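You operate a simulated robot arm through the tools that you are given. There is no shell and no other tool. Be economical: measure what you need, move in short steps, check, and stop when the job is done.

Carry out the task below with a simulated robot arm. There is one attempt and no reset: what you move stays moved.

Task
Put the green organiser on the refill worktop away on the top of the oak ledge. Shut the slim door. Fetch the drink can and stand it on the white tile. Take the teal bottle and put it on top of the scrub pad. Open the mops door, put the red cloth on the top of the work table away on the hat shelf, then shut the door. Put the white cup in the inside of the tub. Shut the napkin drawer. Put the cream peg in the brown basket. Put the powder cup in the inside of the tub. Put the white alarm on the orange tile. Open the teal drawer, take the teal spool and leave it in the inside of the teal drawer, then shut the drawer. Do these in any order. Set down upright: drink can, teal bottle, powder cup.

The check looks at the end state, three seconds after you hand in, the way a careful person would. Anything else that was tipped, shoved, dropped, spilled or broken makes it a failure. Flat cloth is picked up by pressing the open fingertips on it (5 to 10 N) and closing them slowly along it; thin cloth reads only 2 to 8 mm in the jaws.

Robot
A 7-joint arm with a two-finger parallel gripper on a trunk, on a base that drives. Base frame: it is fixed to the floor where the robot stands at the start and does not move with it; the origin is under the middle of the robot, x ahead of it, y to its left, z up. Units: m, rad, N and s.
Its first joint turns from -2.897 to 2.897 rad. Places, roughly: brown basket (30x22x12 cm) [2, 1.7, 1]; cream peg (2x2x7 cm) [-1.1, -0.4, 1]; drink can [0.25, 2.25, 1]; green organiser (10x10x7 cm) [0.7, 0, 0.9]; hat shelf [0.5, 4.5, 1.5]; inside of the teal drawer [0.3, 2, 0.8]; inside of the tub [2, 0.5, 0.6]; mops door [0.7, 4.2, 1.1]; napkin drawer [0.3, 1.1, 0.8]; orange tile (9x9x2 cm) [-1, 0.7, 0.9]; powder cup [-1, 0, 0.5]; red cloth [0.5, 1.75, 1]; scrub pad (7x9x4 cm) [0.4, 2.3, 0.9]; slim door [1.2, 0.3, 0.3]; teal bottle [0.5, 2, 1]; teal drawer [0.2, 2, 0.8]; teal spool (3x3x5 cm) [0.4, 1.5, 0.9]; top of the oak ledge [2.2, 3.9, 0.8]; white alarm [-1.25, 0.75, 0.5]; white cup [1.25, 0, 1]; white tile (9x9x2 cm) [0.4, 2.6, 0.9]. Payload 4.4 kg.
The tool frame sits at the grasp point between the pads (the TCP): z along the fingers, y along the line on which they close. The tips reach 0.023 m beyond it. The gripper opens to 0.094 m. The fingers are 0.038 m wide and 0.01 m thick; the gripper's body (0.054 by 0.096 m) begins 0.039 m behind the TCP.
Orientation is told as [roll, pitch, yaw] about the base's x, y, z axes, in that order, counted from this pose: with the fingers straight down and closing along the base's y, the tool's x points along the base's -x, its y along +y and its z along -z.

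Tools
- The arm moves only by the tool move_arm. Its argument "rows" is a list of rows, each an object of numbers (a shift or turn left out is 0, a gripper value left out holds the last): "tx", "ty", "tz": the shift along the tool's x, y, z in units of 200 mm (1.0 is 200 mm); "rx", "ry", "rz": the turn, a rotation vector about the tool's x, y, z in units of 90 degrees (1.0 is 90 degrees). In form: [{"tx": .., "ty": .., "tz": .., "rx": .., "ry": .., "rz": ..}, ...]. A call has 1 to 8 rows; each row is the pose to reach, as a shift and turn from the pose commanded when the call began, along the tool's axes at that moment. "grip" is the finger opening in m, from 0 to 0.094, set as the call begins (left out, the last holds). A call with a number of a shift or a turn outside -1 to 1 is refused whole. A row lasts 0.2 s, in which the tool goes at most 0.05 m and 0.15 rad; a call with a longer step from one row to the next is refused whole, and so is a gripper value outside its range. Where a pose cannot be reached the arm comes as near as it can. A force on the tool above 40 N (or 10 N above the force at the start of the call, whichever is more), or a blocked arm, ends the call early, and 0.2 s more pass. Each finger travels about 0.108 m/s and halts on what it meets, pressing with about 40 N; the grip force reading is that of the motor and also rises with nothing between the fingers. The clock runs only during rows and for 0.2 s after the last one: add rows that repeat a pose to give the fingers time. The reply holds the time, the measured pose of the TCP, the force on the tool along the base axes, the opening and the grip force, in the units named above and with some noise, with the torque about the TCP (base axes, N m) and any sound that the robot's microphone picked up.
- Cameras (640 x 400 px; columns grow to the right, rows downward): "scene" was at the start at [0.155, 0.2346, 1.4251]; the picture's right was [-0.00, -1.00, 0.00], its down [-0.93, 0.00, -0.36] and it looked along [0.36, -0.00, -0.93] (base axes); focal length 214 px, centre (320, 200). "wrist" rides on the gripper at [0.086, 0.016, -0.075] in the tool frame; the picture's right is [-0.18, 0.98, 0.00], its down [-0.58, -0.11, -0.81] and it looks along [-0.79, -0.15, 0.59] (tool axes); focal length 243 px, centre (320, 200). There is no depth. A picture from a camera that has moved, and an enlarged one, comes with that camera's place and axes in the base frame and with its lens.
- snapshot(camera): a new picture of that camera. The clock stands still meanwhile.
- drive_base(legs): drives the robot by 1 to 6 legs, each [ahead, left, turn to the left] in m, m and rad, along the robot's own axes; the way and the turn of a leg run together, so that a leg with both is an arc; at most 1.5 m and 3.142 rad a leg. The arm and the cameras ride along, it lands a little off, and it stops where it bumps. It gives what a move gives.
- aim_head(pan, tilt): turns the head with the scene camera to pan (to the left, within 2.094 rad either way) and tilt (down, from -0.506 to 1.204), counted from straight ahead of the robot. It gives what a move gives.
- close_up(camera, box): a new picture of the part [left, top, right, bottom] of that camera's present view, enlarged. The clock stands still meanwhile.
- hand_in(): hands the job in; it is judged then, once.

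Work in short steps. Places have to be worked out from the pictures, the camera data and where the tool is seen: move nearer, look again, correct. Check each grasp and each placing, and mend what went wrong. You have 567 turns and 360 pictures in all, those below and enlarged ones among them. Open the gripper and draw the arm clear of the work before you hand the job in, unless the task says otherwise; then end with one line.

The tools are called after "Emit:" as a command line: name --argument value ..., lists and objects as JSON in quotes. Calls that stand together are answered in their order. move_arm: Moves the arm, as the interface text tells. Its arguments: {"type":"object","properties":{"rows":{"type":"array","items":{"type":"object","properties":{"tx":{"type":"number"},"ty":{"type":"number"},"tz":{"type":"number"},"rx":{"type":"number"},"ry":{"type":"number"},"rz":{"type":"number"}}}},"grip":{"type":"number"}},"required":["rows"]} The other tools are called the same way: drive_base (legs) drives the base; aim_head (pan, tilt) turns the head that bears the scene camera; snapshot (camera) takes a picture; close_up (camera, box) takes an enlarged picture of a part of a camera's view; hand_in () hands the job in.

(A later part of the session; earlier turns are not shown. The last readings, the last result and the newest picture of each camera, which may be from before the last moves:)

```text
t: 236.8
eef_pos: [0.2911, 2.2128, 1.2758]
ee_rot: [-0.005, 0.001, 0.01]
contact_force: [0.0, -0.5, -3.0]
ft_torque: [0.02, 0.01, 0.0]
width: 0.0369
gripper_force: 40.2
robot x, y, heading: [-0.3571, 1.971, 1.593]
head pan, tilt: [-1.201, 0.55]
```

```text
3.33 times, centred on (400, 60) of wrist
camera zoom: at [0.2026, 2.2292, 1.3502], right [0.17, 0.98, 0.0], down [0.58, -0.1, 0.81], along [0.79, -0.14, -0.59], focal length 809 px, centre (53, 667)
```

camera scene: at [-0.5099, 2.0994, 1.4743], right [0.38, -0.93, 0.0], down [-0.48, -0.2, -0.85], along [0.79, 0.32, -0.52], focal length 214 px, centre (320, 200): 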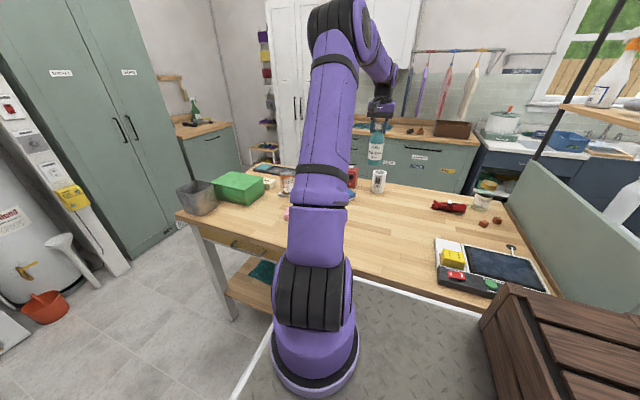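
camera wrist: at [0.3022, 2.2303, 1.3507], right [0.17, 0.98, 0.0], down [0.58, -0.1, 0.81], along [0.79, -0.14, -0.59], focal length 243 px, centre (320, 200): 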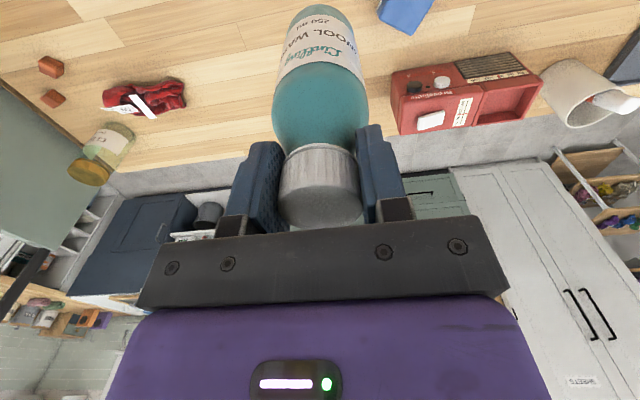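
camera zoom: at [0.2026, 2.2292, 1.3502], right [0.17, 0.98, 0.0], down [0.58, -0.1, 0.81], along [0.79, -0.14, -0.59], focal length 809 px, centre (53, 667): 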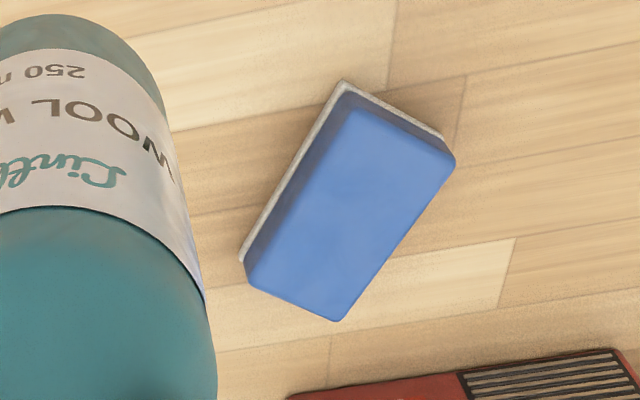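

Pad measured at 7×9 cm, centre (0.418,2.338) — confirmed as the scrub pad. I position the bottle over it and lower to just above.

Emit:
move_arm --rows '[{"tx": -0.15, "ty": 0.14}, {"tx": -0.3, "ty": 0.28}, {"tx": -0.45, "ty": 0.42}, {"tx": -0.58, "ty": 0.56}, {"tx": -0.65, "ty": 0.622}, {"tx": -0.65, "ty": 0.622}]'

Emit:
move_arm --rows '[{"tz": 0.15}, {"tz": 0.3}, {"tz": 0.45}, {"tz": 0.6}, {"tz": 0.7}, {"tz": 0.77}, {"tz": 0.77}]'

Emit:
snapshot --camera "wrist"

```text
t: 238.2
eef_pos: [0.4182, 2.3398, 1.2754]
ee_rot: [-0.003, 0.002, 0.011]
contact_force: [-0.5, 0.3, -3.0]
ft_torque: [-0.01, 0.01, 0.03]
width: 0.0369
gripper_force: 39.8
robot x, y, heading: [-0.3563, 1.9716, 1.583]
head pan, tilt: [-1.201, 0.55]
```

```text
t: 239.8
eef_pos: [0.4177, 2.3395, 1.12]
ee_rot: [-0.002, 0.004, 0.01]
contact_force: [-1.1, -0.2, -3.1]
ft_torque: [0.03, 0.03, 0.0]
width: 0.0371
gripper_force: 39.6
robot x, y, heading: [-0.3551, 1.9687, 1.585]
head pan, tilt: [-1.201, 0.55]
```

```text
236 pictures are left
camera wrist: at [0.3295, 2.3558, 1.1953], right [0.17, 0.98, 0.0], down [0.58, -0.1, 0.81], along [0.79, -0.14, -0.59], focal length 243 px, centre (320, 200)
```

wrist: 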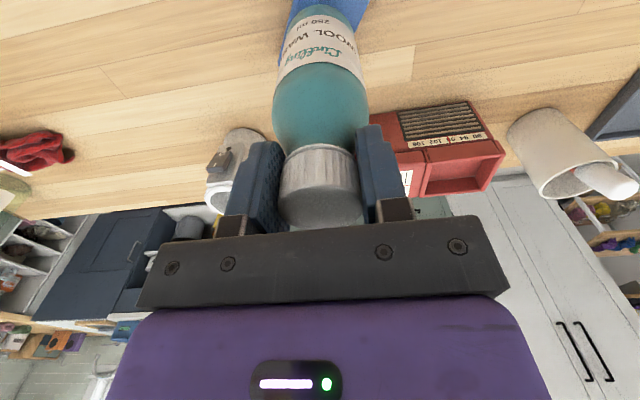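

Emit:
move_arm --rows '[{"tz": 0.06}, {"tz": 0.1}, {"tz": 0.12}, {"tz": 0.14}, {"tz": 0.16}, {"tz": 0.18}, {"tz": 0.2}]'

```text
t: 241.4
eef_pos: [0.4213, 2.3391, 1.0883]
ee_rot: [-0.001, -0.009, 0.01]
contact_force: [0.6, -0.2, 10.8]
ft_torque: [0.0, -0.13, 0.0]
width: 0.0374
gripper_force: 40.0
robot x, y, heading: [-0.355, 1.97, 1.587]
head pan, tilt: [-1.201, 0.55]
stopped in row 7: the force on the tool passed its limit at 45 N (the readings are from after the stop); the commanded pose is now the measured one
```

Contact at the expected height. I check before releasing.

Emit:
close_up --camera "wrist" --box '[220, 0, 440, 160]'

```text
2.50 times, centred on (330, 80) of wrist
camera zoom: at [0.332, 2.3548, 1.1629], right [0.17, 0.98, 0.0], down [0.57, -0.1, 0.81], along [0.8, -0.14, -0.58], focal length 606 px, centre (295, 500)
```

zoom: 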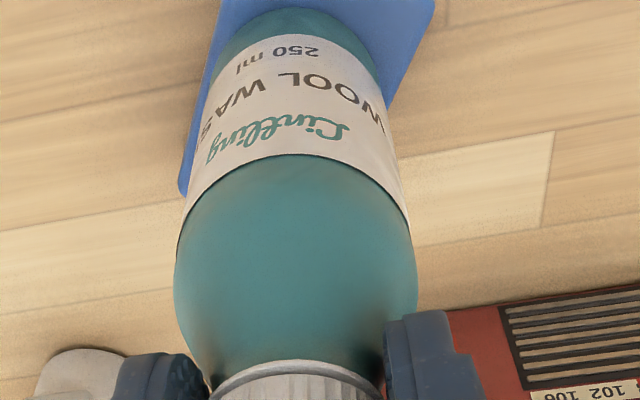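

Bottle is on the pad. Ease 1 mm, open, lift away.

Emit:
move_arm --rows '[{"tz": -0.005}, {"tz": -0.005}, {"tz": -0.005}]' --grip 0.07

Emit:
move_arm --rows '[{"tz": -0.1}, {"tz": -0.2}, {"tz": -0.35}, {"tz": -0.5}, {"tz": -0.6}]'

Emit:
snapshot --camera "wrist"

Emit:
snapshot --camera "scene"

```text
t: 242.2
eef_pos: [0.42, 2.3396, 1.0886]
ee_rot: [-0.002, -0.007, 0.01]
contact_force: [-0.8, 0.2, -0.8]
ft_torque: [0.01, -0.01, -0.02]
width: 0.0699
gripper_force: 0.1
robot x, y, heading: [-0.3547, 1.9666, 1.587]
head pan, tilt: [-1.201, 0.55]
```

```text
t: 243.4
eef_pos: [0.4216, 2.3382, 1.209]
ee_rot: [-0.002, -0.004, 0.011]
contact_force: [0.5, 0.6, -0.3]
ft_torque: [-0.01, 0.02, 0.01]
width: 0.07
gripper_force: 0.1
robot x, y, heading: [-0.3533, 1.9664, 1.587]
head pan, tilt: [-1.201, 0.55]
```

```text
234 pictures are left
camera wrist: at [0.3323, 2.3543, 1.2832], right [0.17, 0.98, 0.0], down [0.58, -0.1, 0.81], along [0.8, -0.14, -0.59], focal length 243 px, centre (320, 200)
```

wrist: 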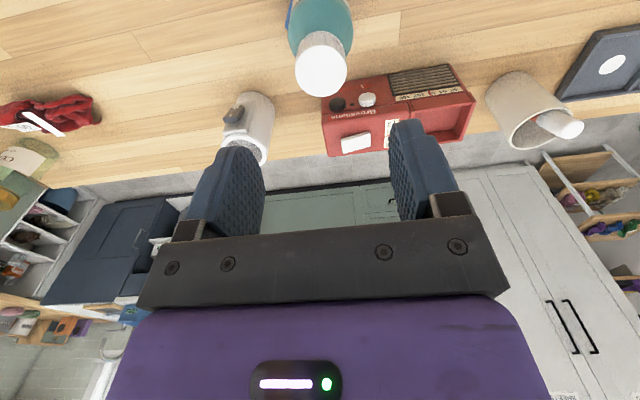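

```text
233 pictures are left
camera scene: at [-0.5099, 2.0994, 1.4742], right [0.38, -0.93, 0.0], down [-0.48, -0.2, -0.85], along [0.79, 0.32, -0.52], focal length 214 px, centre (320, 200)
```

scene: 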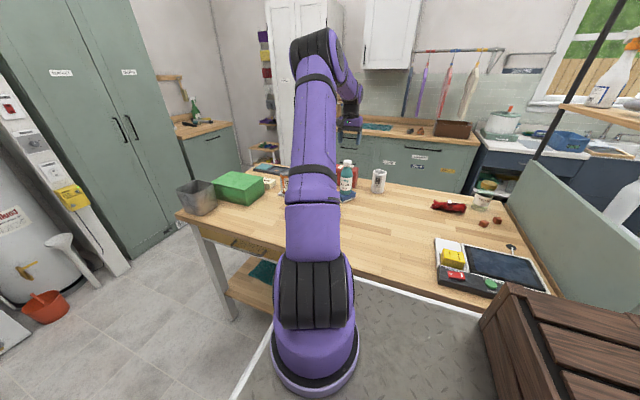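

Bottle stands on the pad. Next: look at the tall cabinet (mops door) labels.

Emit:
aim_head --pan -0.3 --tilt 0.1

Emit:
snapshot --camera "scene"

Emit:
close_up --camera "scene" --box '[240, 80, 440, 280]'

```text
t: 244.6
eef_pos: [0.4203, 2.3385, 1.2087]
ee_rot: [0.0, -0.006, 0.01]
contact_force: [-0.5, 0.3, -0.4]
ft_torque: [0.06, -0.04, -0.04]
width: 0.07
gripper_force: 0.1
robot x, y, heading: [-0.3538, 1.9664, 1.587]
head pan, tilt: [-0.3, 0.099]
```

```text
232 pictures are left
camera scene: at [-0.5674, 2.1538, 1.5158], right [0.96, -0.28, 0.0], down [-0.03, -0.1, -0.99], along [0.28, 0.95, -0.1], focal length 214 px, centre (320, 200)
```

scene: 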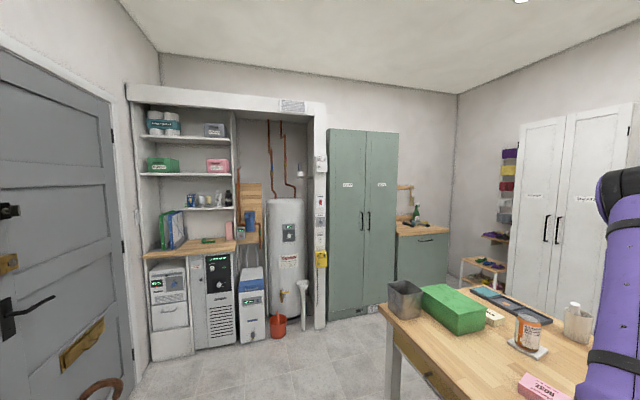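

```text
2.00 times, centred on (340, 180) of scene
camera zoom: at [-0.5674, 2.1538, 1.5158], right [0.96, -0.28, 0.0], down [-0.03, -0.1, -0.99], along [0.28, 0.95, -0.1], focal length 429 px, centre (280, 240)
```

zoom: 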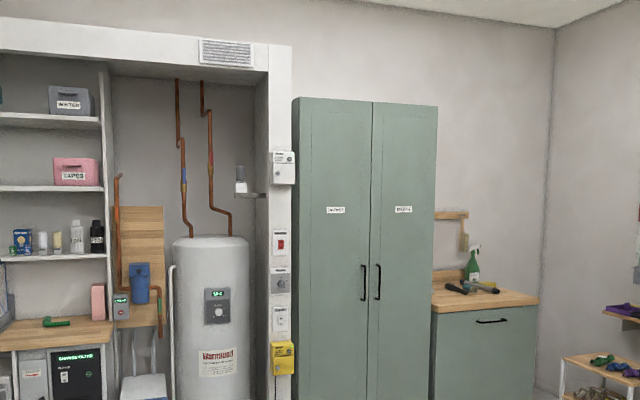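

Right door (x 0.55–0.955, y≈4.2, handle at its left edge) matches the mops door. I retract the arm, rotate the tool to yaw +90°, and drive toward the cabinet.

Emit:
move_arm --rows '[{"tx": 0.2, "tz": -0.1}, {"tx": 0.4, "tz": -0.2}, {"tx": 0.6, "tz": -0.3}, {"tx": 0.8, "tz": -0.4}, {"tx": 1.0, "tz": -0.4}]' --grip 0.05

Emit:
move_arm --rows '[{"tx": 0.12, "rz": -0.09}, {"tx": 0.24, "rz": -0.18}, {"tx": 0.36, "rz": -0.27}, {"tx": 0.48, "rz": -0.36}, {"tx": 0.6, "rz": -0.45}, {"tx": 0.72, "rz": -0.54}, {"tx": 0.84, "rz": -0.63}, {"tx": 0.96, "rz": -0.72}]'

Emit:
move_arm --rows '[{"rz": -0.09}, {"rz": -0.18}, {"rz": -0.28}]'

Emit:
drive_base --legs '[[0, 0.1, 0], [1.35, 0, 0], [0, -0.45, 0]]'

Emit:
aim_head --pan -0.5 --tilt 0.2

Emit:
snapshot --camera "scene"

```text
t: 245.8
eef_pos: [0.2182, 2.3368, 1.2875]
ee_rot: [-0.002, -0.006, 0.01]
contact_force: [0.1, -0.5, -0.4]
ft_torque: [-0.03, 0.05, -0.01]
width: 0.05
gripper_force: 0.1
robot x, y, heading: [-0.3538, 1.9694, 1.585]
head pan, tilt: [-0.3, 0.099]
```

```text
t: 247.6
eef_pos: [0.027, 2.3342, 1.2867]
ee_rot: [-0.006, -0.002, 1.145]
contact_force: [0.6, 0.1, 0.0]
ft_torque: [-0.03, 0.02, -0.02]
width: 0.0498
gripper_force: 0.1
robot x, y, heading: [-0.3562, 1.9754, 1.584]
head pan, tilt: [-0.3, 0.099]
```

```text
refused: row 3 steps farther than a row can; nothing moved
```

```text
t: 256.7
eef_pos: [0.1427, 3.657, 1.2871]
ee_rot: [-0.007, -0.003, 1.043]
contact_force: [0.3, -0.9, -0.8]
ft_torque: [0.04, -0.02, -0.02]
width: 0.0498
gripper_force: 0.0
robot x, y, heading: [-0.2717, 3.3351, 1.491]
head pan, tilt: [-0.3, 0.099]
stopped in leg 3: the robot was blocked; the commanded pose is now the measured one
```

```text
t: 257.5
eef_pos: [0.1425, 3.6565, 1.286]
ee_rot: [-0.006, -0.003, 1.041]
contact_force: [0.0, 0.2, 0.9]
ft_torque: [0.01, -0.02, 0.02]
width: 0.0499
gripper_force: 0.2
robot x, y, heading: [-0.2767, 3.3331, 1.489]
head pan, tilt: [-0.499, 0.201]
```

```text
230 pictures are left
camera scene: at [-0.451, 3.5296, 1.5065], right [0.83, -0.55, 0.0], down [-0.11, -0.17, -0.98], along [0.54, 0.82, -0.2], focal length 214 px, centre (320, 200)
```

scene: 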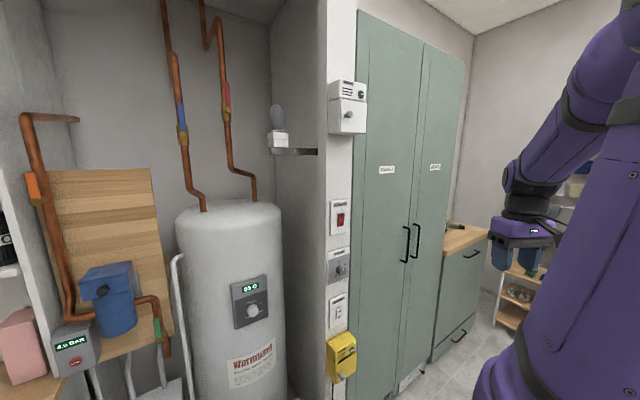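

The rear bumped the table's end. I check that nothing on it was disturbed.

Emit:
aim_head --pan -2.05 --tilt 0.5

Emit:
snapshot --camera "scene"

```text
t: 259.1
eef_pos: [0.1418, 3.6576, 1.2862]
ee_rot: [-0.006, -0.002, 1.043]
contact_force: [-0.1, -0.5, -0.5]
ft_torque: [0.01, 0.03, -0.02]
width: 0.0503
gripper_force: 0.1
robot x, y, heading: [-0.274, 3.3312, 1.487]
head pan, tilt: [-2.051, 0.499]
```

```text
229 pictures are left
camera scene: at [-0.4253, 3.4032, 1.4788], right [-0.53, -0.85, 0.0], down [-0.4, 0.26, -0.88], along [0.74, -0.47, -0.48], focal length 214 px, centre (320, 200)
```

scene: 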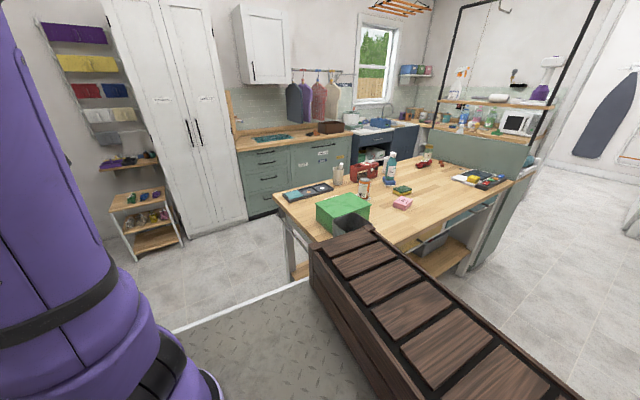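

Nothing disturbed; bottle and can stand. I move ahead, straighten, then go right to face the cabinet.

Emit:
drive_base --legs '[[0.14, 0, 0.08], [0, -0.3, 0]]'

Emit:
aim_head --pan -0.5 --tilt 0.2

Emit:
snapshot --camera "scene"

```text
t: 262.1
eef_pos: [0.4216, 3.8246, 1.2867]
ee_rot: [-0.008, -0.002, 1.116]
contact_force: [0.1, 0.7, 0.3]
ft_torque: [0.0, 0.01, 0.05]
width: 0.0502
gripper_force: 0.0
robot x, y, heading: [0.0298, 3.4725, 1.559]
head pan, tilt: [-2.051, 0.499]
```

```text
t: 263.7
eef_pos: [0.4218, 3.8244, 1.286]
ee_rot: [-0.007, -0.003, 1.118]
contact_force: [-1.0, -0.7, -0.3]
ft_torque: [0.03, -0.01, -0.02]
width: 0.05
gripper_force: 0.0
robot x, y, heading: [0.034, 3.4719, 1.562]
head pan, tilt: [-0.499, 0.201]
```

```text
228 pictures are left
camera scene: at [-0.1603, 3.6532, 1.5065], right [0.87, -0.49, 0.0], down [-0.1, -0.17, -0.98], along [0.48, 0.86, -0.2], focal length 214 px, centre (320, 200)
```

scene: 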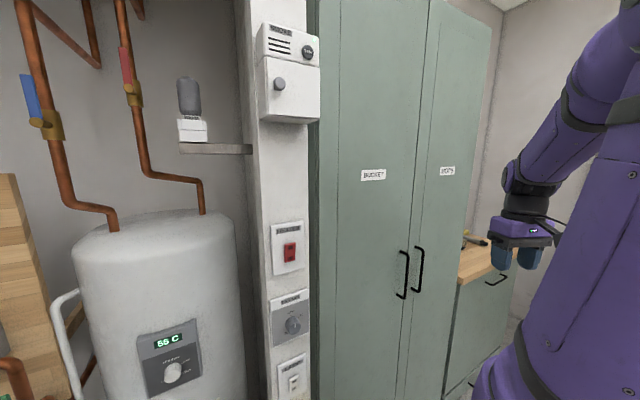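

Right door reads "MOPS"; its handle is at about (0.556,4.135), z 0.98–1.17. I orient the tool: yaw 90°, tilted 45° forward.

Emit:
move_arm --rows '[{"rz": -0.072}, {"rz": -0.144}, {"rz": -0.216}, {"rz": -0.288}, {"rz": -0.288}]'

Emit:
move_arm --rows '[{"ty": -0.1, "tz": 0.07, "ry": -0.083}, {"ty": -0.2, "tz": 0.14, "ry": -0.167}, {"ty": -0.3, "tz": 0.21, "ry": -0.25}, {"ty": -0.4, "tz": 0.28, "ry": -0.333}, {"ty": -0.5, "tz": 0.35, "ry": -0.417}, {"ty": -0.6, "tz": 0.42, "ry": -0.5}, {"ty": -0.67, "tz": 0.5, "ry": -0.5}]'

Emit:
snapshot --camera "wrist"

Emit:
snapshot --camera "scene"

```text
t: 264.9
eef_pos: [0.4219, 3.8245, 1.286]
ee_rot: [-0.006, 0.0, 1.571]
contact_force: [-0.5, -0.7, -0.6]
ft_torque: [-0.01, 0.0, 0.0]
width: 0.0502
gripper_force: 0.1
robot x, y, heading: [0.0292, 3.4737, 1.555]
head pan, tilt: [-0.499, 0.201]
```

```text
t: 266.5
eef_pos: [0.556, 3.8228, 1.1864]
ee_rot: [-0.009, -0.787, 1.576]
contact_force: [-0.3, 0.8, 0.4]
ft_torque: [0.0, -0.02, 0.0]
width: 0.0498
gripper_force: 0.1
robot x, y, heading: [0.0295, 3.4714, 1.564]
head pan, tilt: [-0.499, 0.201]
```

```text
227 pictures are left
camera wrist: at [0.5372, 3.7106, 1.1781], right [-0.98, 0.13, 0.12], down [0.1, -0.16, 0.98], along [0.15, 0.98, 0.14], focal length 243 px, centre (320, 200)
```

wrist: 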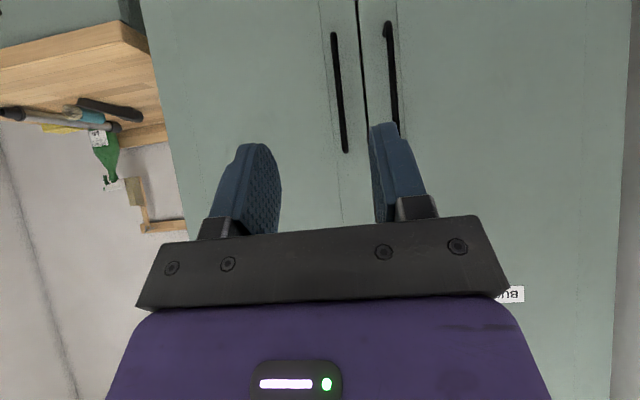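

```text
226 pictures are left
camera scene: at [-0.1608, 3.6531, 1.5064], right [0.87, -0.49, 0.0], down [-0.1, -0.17, -0.98], along [0.48, 0.86, -0.2], focal length 214 px, centre (320, 200)
```

scene: 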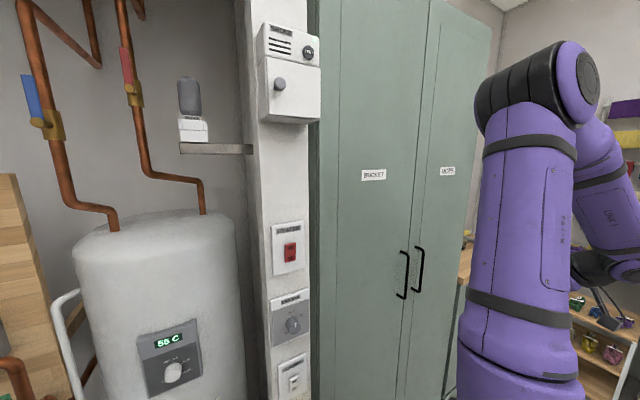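

Handle measured at x≈0.547, z 0.98–1.157. Approach in two steps.

Emit:
move_arm --rows '[{"tx": -0.085, "ty": 0.045, "tz": 0.2}, {"tx": -0.17, "ty": 0.045, "tz": 0.4}, {"tx": -0.255, "ty": 0.045, "tz": 0.6}, {"tx": -0.34, "ty": 0.045, "tz": 0.8}, {"tx": -0.424, "ty": 0.045, "tz": 0.99}, {"tx": -0.424, "ty": 0.045, "tz": 0.99}]' --grip 0.045

Emit:
snapshot --camera "wrist"

```text
t: 267.9
eef_pos: [0.5483, 4.0258, 1.1053]
ee_rot: [-0.01, -0.787, 1.577]
contact_force: [-0.8, -0.2, 0.5]
ft_torque: [0.02, 0.01, 0.01]
width: 0.0449
gripper_force: 0.1
robot x, y, heading: [0.025, 3.4726, 1.56]
head pan, tilt: [-0.499, 0.201]
```

```text
225 pictures are left
camera wrist: at [0.5303, 3.9124, 1.0972], right [-0.98, 0.13, 0.12], down [0.1, -0.16, 0.98], along [0.15, 0.98, 0.14], focal length 243 px, centre (320, 200)
```

wrist: 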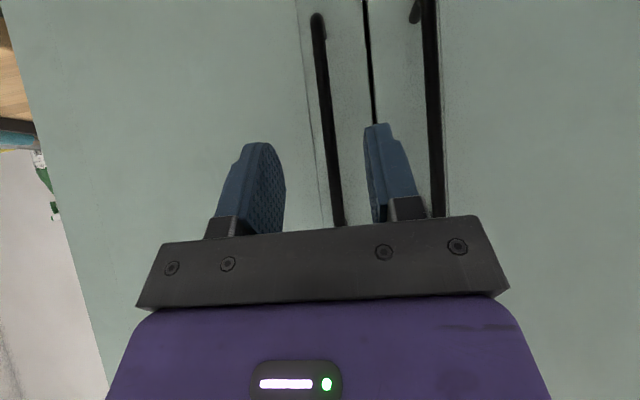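

Emit:
move_arm --rows '[{"tx": -0.1, "tz": 0.15}, {"tx": -0.2, "tz": 0.3}, {"tx": -0.26, "tz": 0.38}, {"tx": -0.3, "tz": 0.44}, {"tx": -0.3, "tz": 0.44}]'

Emit:
snapshot --camera "wrist"

```text
t: 268.8
eef_pos: [0.5508, 4.1153, 1.0865]
ee_rot: [-0.009, -0.779, 1.568]
contact_force: [-3.5, -18.7, 4.2]
ft_torque: [1.28, -0.16, 0.05]
width: 0.045
gripper_force: 0.0
robot x, y, heading: [0.0266, 3.4699, 1.556]
head pan, tilt: [-0.499, 0.201]
stopped in row 4: the force on the tool passed its limit at 62 N (the readings are from after the stop); the commanded pose is now the measured one
```

```text
224 pictures are left
camera wrist: at [0.532, 4.002, 1.0797], right [-0.98, 0.14, 0.12], down [0.1, -0.15, 0.98], along [0.16, 0.98, 0.14], focal length 243 px, centre (320, 200)
```

wrist: 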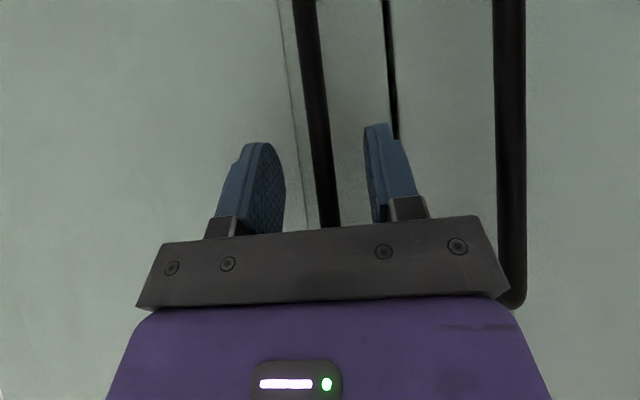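

The handle lies between the fingers (palm edge touches it). Close.

Emit:
move_arm --rows '[{"tz": -0.02}, {"tz": -0.02}, {"tz": -0.02}]' --grip 0.0

```text
t: 269.6
eef_pos: [0.5485, 4.1152, 1.0885]
ee_rot: [-0.002, -0.778, 1.567]
contact_force: [-10.2, -12.6, -28.3]
ft_torque: [0.86, 0.88, 0.07]
width: 0.0112
gripper_force: 44.8
robot x, y, heading: [0.0306, 3.4687, 1.563]
head pan, tilt: [-0.499, 0.201]
```

Handle gripped. I pull the door along its arc (hinge ≈(0.935,4.175)) to about 40°, yawing with it.

Emit:
move_arm --rows '[{"tx": 0.119, "ty": -0.033, "tz": -0.119, "rx": -0.039, "rz": -0.039}, {"tx": 0.233, "ty": -0.08, "tz": -0.233, "rx": -0.079, "rz": -0.079}, {"tx": 0.347, "ty": -0.143, "tz": -0.347, "rx": -0.118, "rz": -0.118}, {"tx": 0.456, "ty": -0.22, "tz": -0.456, "rx": -0.157, "rz": -0.157}, {"tx": 0.559, "ty": -0.308, "tz": -0.559, "rx": -0.197, "rz": -0.197}, {"tx": 0.654, "ty": -0.41, "tz": -0.654, "rx": -0.236, "rz": -0.236}, {"tx": 0.746, "ty": -0.52, "tz": -0.746, "rx": -0.275, "rz": -0.275}, {"tx": 0.831, "ty": -0.645, "tz": -0.831, "rx": -0.314, "rz": -0.314}]'

Emit:
snapshot --camera "scene"

```text
t: 270.1
eef_pos: [0.5537, 4.0865, 1.0881]
ee_rot: [0.0, -0.778, 1.649]
contact_force: [1.9, 2.2, -0.8]
ft_torque: [-0.36, 0.26, 0.15]
width: 0.0111
gripper_force: 44.9
robot x, y, heading: [0.0284, 3.4702, 1.563]
head pan, tilt: [-0.499, 0.201]
stopped in row 2: the force on the tool passed its limit at 45 N (the readings are from after the stop); the commanded pose is now the measured one
```

```text
223 pictures are left
camera scene: at [-0.1605, 3.6536, 1.5064], right [0.87, -0.49, 0.0], down [-0.1, -0.17, -0.98], along [0.48, 0.86, -0.2], focal length 214 px, centre (320, 200)
```

scene: 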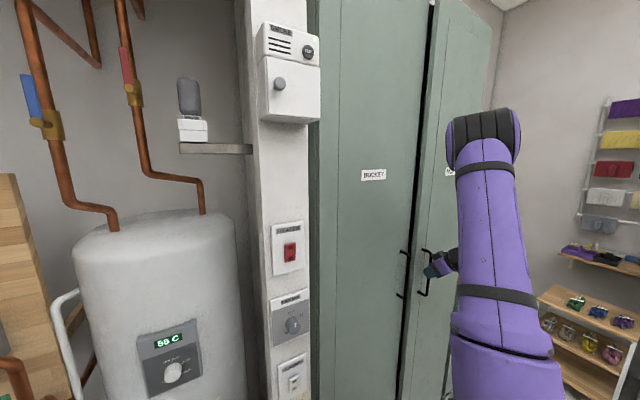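

Door began to open; I continue in smaller steps.

Emit:
move_arm --rows '[{"tx": 0.089, "ty": -0.022, "tz": -0.089, "rx": -0.028, "rz": -0.028}, {"tx": 0.183, "ty": -0.056, "tz": -0.183, "rx": -0.059, "rz": -0.059}, {"tx": 0.274, "ty": -0.099, "tz": -0.274, "rx": -0.09, "rz": -0.09}, {"tx": 0.365, "ty": -0.152, "tz": -0.365, "rx": -0.122, "rz": -0.122}, {"tx": 0.45, "ty": -0.21, "tz": -0.45, "rx": -0.153, "rz": -0.153}, {"tx": 0.534, "ty": -0.28, "tz": -0.534, "rx": -0.185, "rz": -0.185}, {"tx": 0.613, "ty": -0.357, "tz": -0.613, "rx": -0.216, "rz": -0.216}, {"tx": 0.689, "ty": -0.442, "tz": -0.689, "rx": -0.247, "rz": -0.247}]'

Emit:
snapshot --camera "scene"

```text
t: 271.9
eef_pos: [0.6559, 3.904, 1.0899]
ee_rot: [0.002, -0.776, 2.188]
contact_force: [11.3, 14.2, -16.3]
ft_torque: [-0.37, -0.83, 0.02]
width: 0.011
gripper_force: 44.8
robot x, y, heading: [0.0326, 3.4726, 1.56]
head pan, tilt: [-0.499, 0.201]
stopped in row 8: the force on the tool passed its limit at 42 N (the readings are from after the stop); the commanded pose is now the measured one
```

```text
222 pictures are left
camera scene: at [-0.1592, 3.6545, 1.5065], right [0.87, -0.49, 0.0], down [-0.1, -0.17, -0.98], along [0.48, 0.86, -0.2], focal length 214 px, centre (320, 200)
```

scene: 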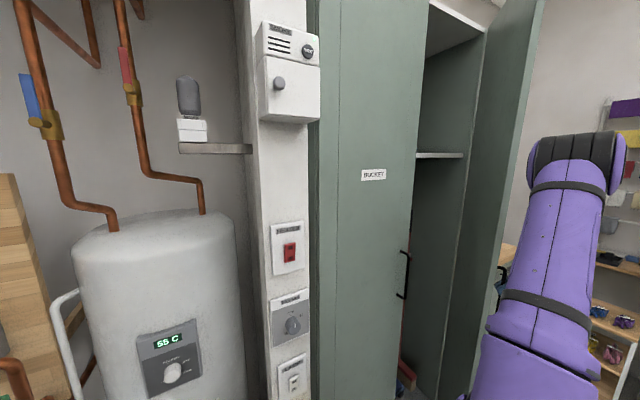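

Door is ~36° open and the hat shelf (z≈1.51) shows inside. I release the handle, back off, and will push the inner face further open.

Emit:
move_arm --rows '[{}, {}, {"tz": -0.1}, {"tz": -0.25}, {"tz": -0.45}]' --grip 0.05

Emit:
move_arm --rows '[{"tz": -0.1, "rx": 0.06, "rz": 0.06}, {"tz": -0.2, "rx": 0.12, "rz": 0.12}, {"tz": -0.3, "rx": 0.18, "rz": 0.18}, {"tz": -0.4, "rx": 0.24, "rz": 0.24}, {"tz": -0.4, "rx": 0.28, "rz": 0.28}]' --grip 0.0

Emit:
snapshot --camera "scene"

```text
t: 273.1
eef_pos: [0.6925, 3.8496, 1.1552]
ee_rot: [0.0, -0.777, 2.19]
contact_force: [0.5, 1.0, 0.2]
ft_torque: [-0.03, 0.01, 0.05]
width: 0.05
gripper_force: 0.0
robot x, y, heading: [0.0304, 3.4715, 1.556]
head pan, tilt: [-0.499, 0.201]
```

```text
t: 274.3
eef_pos: [0.7251, 3.8032, 1.2122]
ee_rot: [-0.005, -0.78, 1.566]
contact_force: [-0.2, -1.1, 0.1]
ft_torque: [0.01, 0.03, 0.03]
width: 0.0
gripper_force: 39.9
robot x, y, heading: [0.0318, 3.4717, 1.562]
head pan, tilt: [-0.499, 0.201]
```

```text
221 pictures are left
camera scene: at [-0.1601, 3.6533, 1.5065], right [0.87, -0.49, 0.0], down [-0.1, -0.17, -0.98], along [0.48, 0.86, -0.2], focal length 214 px, centre (320, 200)
```

scene: 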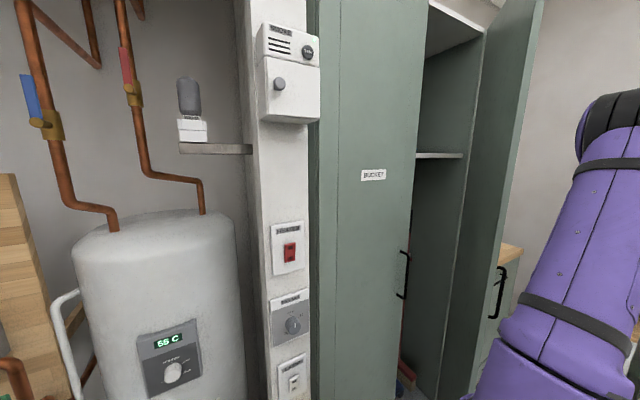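

I move around the free edge to the inner side.

Emit:
move_arm --rows '[{"ty": 0.2}, {"ty": 0.4}, {"ty": 0.6}, {"ty": 0.8}, {"ty": 1.0}]'

Emit:
move_arm --rows '[{"ty": 0.15}, {"ty": 0.2, "tx": -0.15, "tz": 0.15}, {"ty": 0.2, "tx": -0.3, "tz": 0.3}, {"ty": 0.2, "tx": -0.45, "tz": 0.45}, {"ty": 0.2, "tx": -0.6, "tz": 0.6}]'

Emit:
snapshot --camera "scene"

```text
t: 275.5
eef_pos: [0.5242, 3.8041, 1.2112]
ee_rot: [-0.004, -0.778, 1.57]
contact_force: [0.9, 0.1, -1.3]
ft_torque: [0.01, 0.05, 0.02]
width: 0.0
gripper_force: 40.6
robot x, y, heading: [0.0262, 3.4715, 1.564]
head pan, tilt: [-0.499, 0.201]
```

```text
t: 276.7
eef_pos: [0.4844, 3.974, 1.2116]
ee_rot: [-0.003, -0.779, 1.57]
contact_force: [-0.5, -0.4, 0.2]
ft_torque: [0.03, 0.01, -0.01]
width: 0.0001
gripper_force: 39.9
robot x, y, heading: [0.0266, 3.4703, 1.563]
head pan, tilt: [-0.499, 0.201]
```

```text
220 pictures are left
camera scene: at [-0.1603, 3.6528, 1.5066], right [0.87, -0.49, 0.0], down [-0.1, -0.17, -0.98], along [0.48, 0.86, -0.2], focal length 214 px, centre (320, 200)
```

scene: 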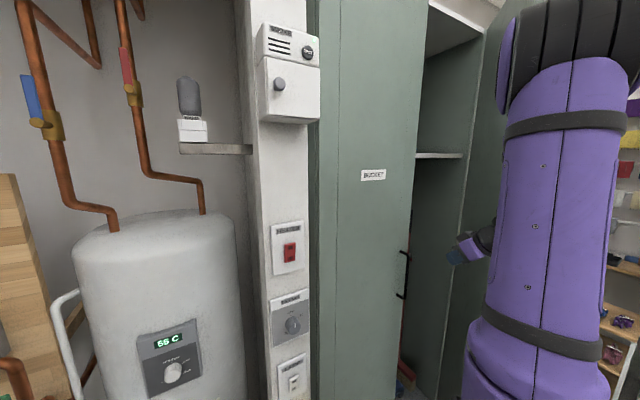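

Emit:
move_arm --rows '[{"ty": -0.22}, {"ty": -0.44}, {"ty": -0.66}, {"ty": -0.84}, {"ty": -1.0, "tx": 0.05, "tz": -0.05}]'

Emit:
move_arm --rows '[{"ty": -0.16, "tx": 0.1, "tz": -0.1}, {"ty": -0.32, "tx": 0.21, "tz": -0.21}, {"ty": -0.5, "tx": 0.28, "tz": -0.28}, {"ty": -0.68, "tx": 0.335, "tz": -0.335}, {"ty": -0.85, "tx": 0.37, "tz": -0.37}, {"ty": -1.0, "tx": 0.39, "tz": -0.39}]'

Emit:
move_arm --rows '[{"ty": -0.15, "tx": 0.02, "tz": -0.02}, {"ty": -0.3, "tx": 0.02, "tz": -0.02}, {"ty": -0.45, "tx": 0.02, "tz": -0.02}]'

Emit:
snapshot --camera "scene"

```text
t: 277.9
eef_pos: [0.6848, 3.9598, 1.2128]
ee_rot: [-0.004, -0.778, 1.572]
contact_force: [-0.2, 1.8, 0.3]
ft_torque: [-0.01, 0.0, -0.03]
width: 0.0
gripper_force: 40.2
robot x, y, heading: [0.0277, 3.4703, 1.563]
head pan, tilt: [-0.499, 0.201]
```

```text
t: 279.1
eef_pos: [0.8412, 3.8583, 1.2137]
ee_rot: [0.009, -0.779, 1.578]
contact_force: [-32.0, -8.0, 6.0]
ft_torque: [0.34, -1.85, -0.61]
width: 0.0002
gripper_force: 40.0
robot x, y, heading: [0.0306, 3.4707, 1.561]
head pan, tilt: [-0.499, 0.201]
stopped in row 5: the force on the tool passed its limit at 97 N (the readings are from after the stop); the commanded pose is now the measured one
```

```text
t: 279.4
eef_pos: [0.8402, 3.8582, 1.2139]
ee_rot: [0.015, -0.779, 1.578]
contact_force: [-38.0, -7.9, 9.6]
ft_torque: [0.31, -2.23, -0.65]
width: 0.0002
gripper_force: 40.3
robot x, y, heading: [0.0293, 3.4705, 1.562]
head pan, tilt: [-0.499, 0.201]
stopped in row 1: the force on the tool passed its limit at 84 N (the readings are from after the stop); the commanded pose is now the measured one
```

```text
219 pictures are left
camera scene: at [-0.164, 3.6524, 1.5062], right [0.87, -0.49, 0.0], down [-0.1, -0.17, -0.98], along [0.48, 0.86, -0.2], focal length 214 px, centre (320, 200)
```

scene: 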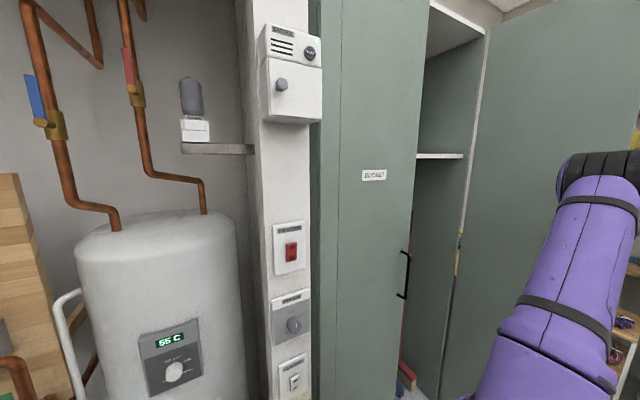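

Door stops at ~85°, enough. I retract and look at the opening and the neighbouring counter.

Emit:
move_arm --rows '[{"ty": 0.1}, {"ty": 0.25}, {"ty": 0.45}, {"ty": 0.65, "tx": 0.1, "tz": -0.1}, {"ty": 0.85, "tx": 0.2, "tz": -0.2}, {"ty": 1.0, "tx": 0.3, "tz": -0.3}]'

Emit:
move_arm --rows '[{"ry": 0.09}, {"ry": 0.18}, {"ry": 0.27}, {"ry": 0.36}, {"ry": 0.45}, {"ry": 0.5}]'

Emit:
aim_head --pan -0.7 --tilt 0.1

Emit:
snapshot --camera "scene"

```text
t: 280.8
eef_pos: [0.6461, 3.7693, 1.2108]
ee_rot: [0.018, -0.779, 1.579]
contact_force: [-0.3, 0.1, -0.8]
ft_torque: [0.02, 0.01, 0.04]
width: 0.0
gripper_force: 39.6
robot x, y, heading: [0.0286, 3.4698, 1.56]
head pan, tilt: [-0.499, 0.201]
```

```text
t: 282.1
eef_pos: [0.6458, 3.769, 1.2141]
ee_rot: [0.01, 0.008, 1.586]
contact_force: [-0.2, 0.0, -0.3]
ft_torque: [0.0, 0.03, 0.01]
width: 0.0001
gripper_force: 39.9
robot x, y, heading: [0.0272, 3.4702, 1.564]
head pan, tilt: [-0.499, 0.201]
```

```text
t: 282.9
eef_pos: [0.6464, 3.7704, 1.2149]
ee_rot: [0.012, 0.006, 1.588]
contact_force: [0.0, 0.5, 0.1]
ft_torque: [0.03, 0.03, -0.03]
width: 0.0001
gripper_force: 39.9
robot x, y, heading: [0.0311, 3.4671, 1.564]
head pan, tilt: [-0.7, 0.099]
```

```text
218 pictures are left
camera scene: at [-0.1463, 3.6416, 1.5158], right [0.76, -0.65, 0.0], down [-0.06, -0.08, -0.99], along [0.65, 0.76, -0.1], focal length 214 px, centre (320, 200)
```

scene: 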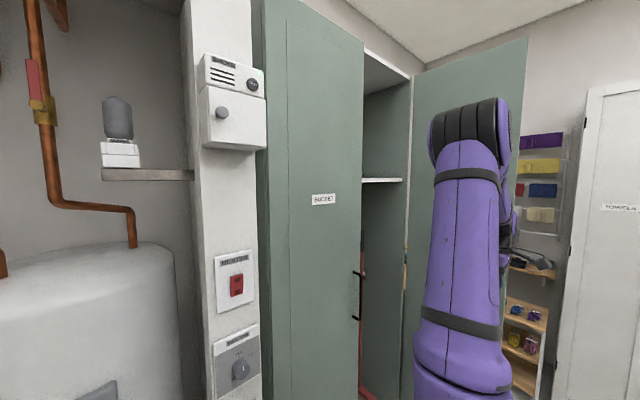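

Hat shelf accessible. Now drive back along the aisle to the red cloth (≈(0.50,1.85)).

Emit:
drive_base --legs '[[0, 0.48, 0], [-1.45, 0, 0], [-0.35, 0.0, 0]]'

Emit:
snapshot --camera "wrist"

Emit:
aim_head --pan -1.3 --tilt 0.6

Emit:
snapshot --camera "scene"

```text
t: 294.2
eef_pos: [0.1472, 1.9918, 1.2146]
ee_rot: [0.013, 0.007, 1.568]
contact_force: [-1.0, 0.3, -0.5]
ft_torque: [-0.01, -0.01, 0.04]
width: 0.0
gripper_force: 40.4
robot x, y, heading: [-0.4744, 1.7036, 1.54]
head pan, tilt: [-0.7, 0.099]
```

```text
217 pictures are left
camera wrist: at [0.1294, 1.906, 1.2891], right [-0.98, 0.19, 0.01], down [0.12, 0.59, 0.8], along [0.14, 0.79, -0.6], focal length 243 px, centre (320, 200)
```

wrist: 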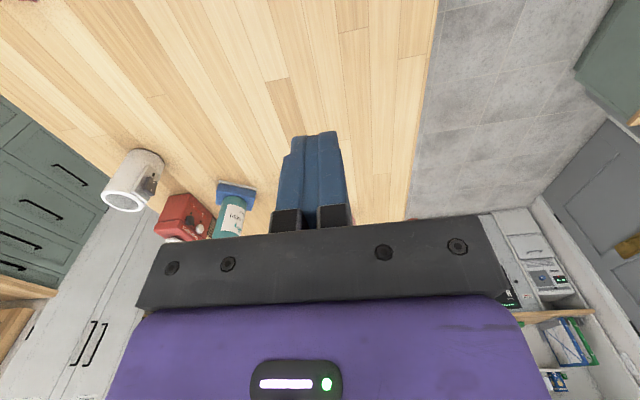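

```text
t: 295.2
eef_pos: [0.1475, 1.9909, 1.2133]
ee_rot: [0.011, 0.006, 1.567]
contact_force: [-0.3, 0.3, 0.3]
ft_torque: [0.0, -0.03, 0.03]
width: 0.0
gripper_force: 40.0
robot x, y, heading: [-0.4822, 1.7042, 1.547]
head pan, tilt: [-1.3, 0.6]
```

```text
216 pictures are left
camera scene: at [-0.623, 1.8319, 1.4698], right [0.24, -0.97, 0.0], down [-0.55, -0.14, -0.83], along [0.8, 0.2, -0.56], focal length 214 px, centre (320, 200)
```

scene: 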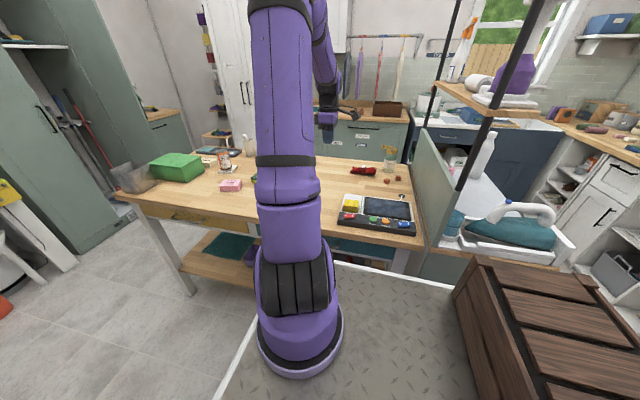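

Emit:
close_up --camera "scene" --box '[330, 140, 430, 220]'

Emit:
drive_base --legs '[[-0.08, -0.1, 0.03]]'

Emit:
move_arm --rows '[{"ty": -0.2, "tx": 0.1}, {"ty": -0.4, "tx": 0.2}, {"ty": -0.6, "tx": 0.3}, {"ty": -0.8, "tx": 0.4}, {"ty": -1.0, "tx": 0.5}]' --grip 0.07

Emit:
snapshot --camera "wrist"

```text
5.00 times, centred on (380, 180) of scene
camera zoom: at [-0.623, 1.8319, 1.4698], right [0.24, -0.97, 0.0], down [-0.55, -0.14, -0.83], along [0.8, 0.2, -0.56], focal length 1072 px, centre (20, 300)
```

zoom: 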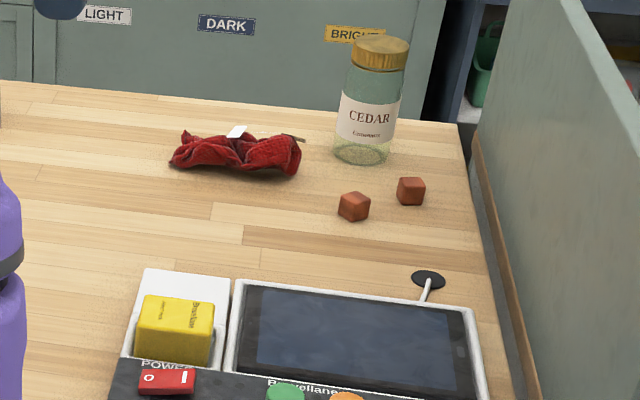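

```text
t: 296.5
eef_pos: [0.2382, 1.9252, 1.2132]
ee_rot: [0.013, 0.006, 1.596]
contact_force: [-0.1, 0.6, 0.4]
ft_torque: [-0.02, 0.04, 0.0]
width: 0.0003
gripper_force: 39.8
robot x, y, heading: [-0.3792, 1.618, 1.569]
head pan, tilt: [-1.3, 0.6]
```

```text
t: 297.7
eef_pos: [0.4399, 1.8323, 1.2106]
ee_rot: [0.01, 0.008, 1.596]
contact_force: [-0.6, 0.4, 0.4]
ft_torque: [-0.04, -0.05, -0.02]
width: 0.0701
gripper_force: 0.1
robot x, y, heading: [-0.3767, 1.6218, 1.57]
head pan, tilt: [-1.3, 0.6]
```

```text
214 pictures are left
camera wrist: at [0.4255, 1.7459, 1.2877], right [-0.99, 0.16, 0.01], down [0.1, 0.59, 0.8], along [0.12, 0.79, -0.6], focal length 243 px, centre (320, 200)
```

wrist: 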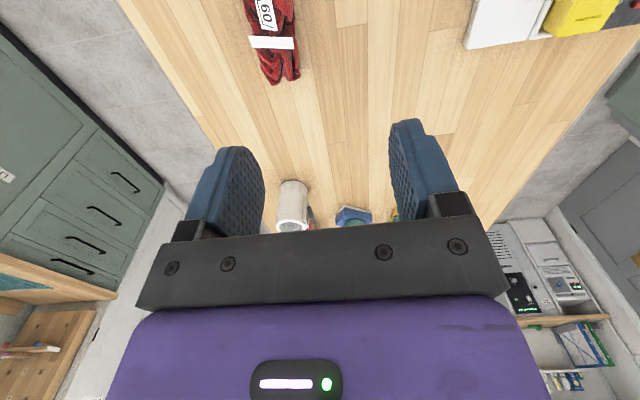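

Crumpled cloth centred at (0.508,1.86), long axis along y, ~7 cm wide. I lower over it with fingers astride in x.

Emit:
move_arm --rows '[{"tx": -0.1, "ty": -0.17}, {"tx": -0.15, "ty": -0.34, "tz": 0.1}, {"tx": -0.15, "ty": -0.34, "tz": 0.3}, {"tx": -0.15, "ty": -0.34, "tz": 0.5}, {"tx": -0.15, "ty": -0.34, "tz": 0.7}, {"tx": -0.15, "ty": -0.34, "tz": 0.9}, {"tx": -0.15, "ty": -0.34, "tz": 0.9}]' --grip 0.085

Emit:
snapshot --camera "wrist"

```text
t: 299.3
eef_pos: [0.5064, 1.8614, 1.0298]
ee_rot: [0.012, 0.006, 1.594]
contact_force: [-0.4, 0.5, -0.2]
ft_torque: [-0.01, 0.03, 0.0]
width: 0.0849
gripper_force: 0.0
robot x, y, heading: [-0.3775, 1.6194, 1.567]
head pan, tilt: [-1.3, 0.6]
```

```text
213 pictures are left
camera wrist: at [0.4908, 1.7748, 1.1057], right [-0.99, 0.16, 0.01], down [0.1, 0.59, 0.8], along [0.12, 0.79, -0.6], focal length 243 px, centre (320, 200)
```

wrist: 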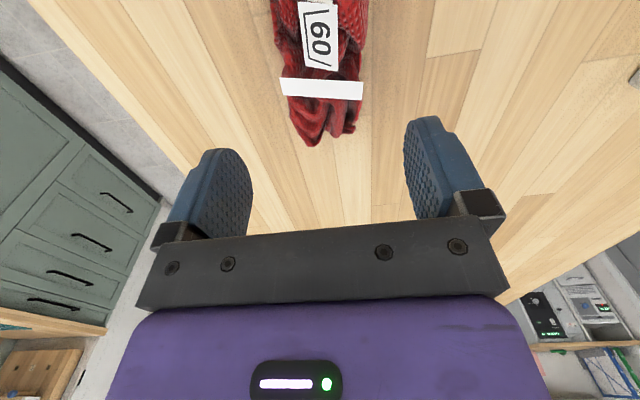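

Emit:
move_arm --rows '[{"tz": 0.15}, {"tz": 0.3}, {"tz": 0.4}, {"tz": 0.44}, {"tz": 0.47}, {"tz": 0.5}, {"tz": 0.52}]'

Emit:
snapshot --camera "wrist"

```text
t: 300.9
eef_pos: [0.5035, 1.8582, 0.9272]
ee_rot: [0.014, 0.007, 1.593]
contact_force: [-0.4, 0.3, 0.2]
ft_torque: [0.0, 0.02, -0.02]
width: 0.0849
gripper_force: 0.0
robot x, y, heading: [-0.3806, 1.6208, 1.566]
head pan, tilt: [-1.3, 0.6]
```

```text
212 pictures are left
camera wrist: at [0.4888, 1.7727, 1.0027], right [-0.99, 0.16, 0.01], down [0.1, 0.59, 0.8], along [0.12, 0.79, -0.6], focal length 243 px, centre (320, 200)
```

wrist: 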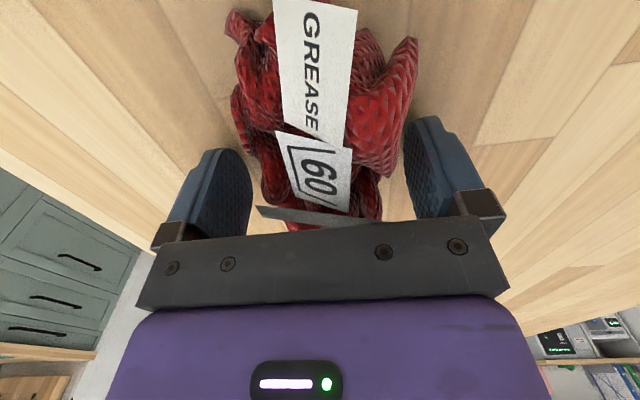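

Fingers astride. I lower to light contact, then close in stages.

Emit:
move_arm --rows '[{"tz": 0.01}, {"tz": 0.02}, {"tz": 0.03}, {"tz": 0.04}]'

Emit:
move_arm --rows '[{}, {}]' --grip 0.05

Emit:
move_arm --rows '[{}, {}]' --grip 0.025

Emit:
move_arm --rows '[{}, {}, {}]' --grip 0.0

Emit:
snapshot --camera "wrist"

```text
t: 301.9
eef_pos: [0.5054, 1.8586, 0.9236]
ee_rot: [0.005, 0.007, 1.595]
contact_force: [-4.1, -3.2, 31.6]
ft_torque: [0.54, -1.31, 0.19]
width: 0.083
gripper_force: 0.0
robot x, y, heading: [-0.3738, 1.6245, 1.565]
head pan, tilt: [-1.3, 0.6]
```

```text
t: 302.5
eef_pos: [0.5073, 1.8597, 0.923]
ee_rot: [0.003, 0.007, 1.596]
contact_force: [-0.2, -1.1, 5.2]
ft_torque: [0.21, -0.12, 0.03]
width: 0.06
gripper_force: 39.7
robot x, y, heading: [-0.3766, 1.6215, 1.57]
head pan, tilt: [-1.3, 0.6]
stopped in row 2: the force on the tool passed its limit at 44 N (the readings are from after the stop); the commanded pose is now the measured one
```

```text
t: 303.1
eef_pos: [0.5066, 1.86, 0.9241]
ee_rot: [0.004, 0.006, 1.595]
contact_force: [0.2, -0.3, 7.9]
ft_torque: [0.25, -0.29, -0.04]
width: 0.0602
gripper_force: 39.8
robot x, y, heading: [-0.3769, 1.6223, 1.567]
head pan, tilt: [-1.3, 0.6]
```

```text
t: 303.9
eef_pos: [0.5074, 1.8595, 0.9228]
ee_rot: [0.001, 0.007, 1.596]
contact_force: [1.4, -0.9, 12.0]
ft_torque: [0.23, -0.43, -0.11]
width: 0.0601
gripper_force: 40.3
robot x, y, heading: [-0.3773, 1.6184, 1.567]
head pan, tilt: [-1.3, 0.6]
```

```text
211 pictures are left
camera wrist: at [0.491, 1.774, 0.9983], right [-0.99, 0.16, 0.0], down [0.1, 0.59, 0.8], along [0.13, 0.79, -0.6], focal length 243 px, centre (320, 200)
```

wrist: 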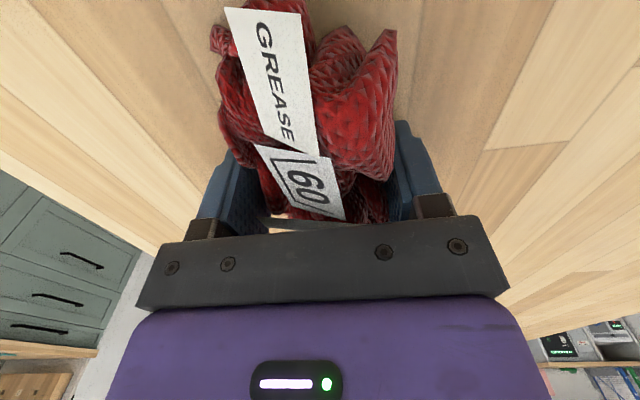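

Gripped at 60 mm. Lift and check.

Emit:
move_arm --rows '[{"tz": -0.1}, {"tz": -0.3}, {"tz": -0.5}, {"tz": -0.7}, {"tz": -0.9}, {"tz": -1.0}]'

Emit:
snapshot --camera "wrist"

```text
t: 305.3
eef_pos: [0.507, 1.8622, 1.123]
ee_rot: [0.003, 0.008, 1.597]
contact_force: [0.9, 0.4, -0.9]
ft_torque: [-0.01, 0.0, -0.01]
width: 0.06
gripper_force: 39.8
robot x, y, heading: [-0.3722, 1.6225, 1.567]
head pan, tilt: [-1.3, 0.6]
```

```text
210 pictures are left
camera wrist: at [0.4914, 1.7756, 1.1984], right [-0.99, 0.16, 0.0], down [0.1, 0.59, 0.8], along [0.13, 0.79, -0.6], focal length 243 px, centre (320, 200)
```

wrist: 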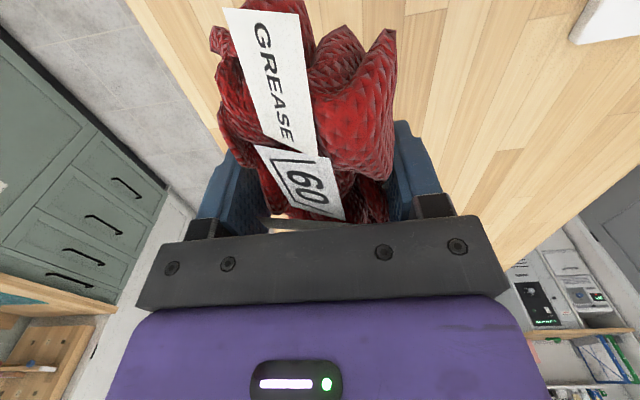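

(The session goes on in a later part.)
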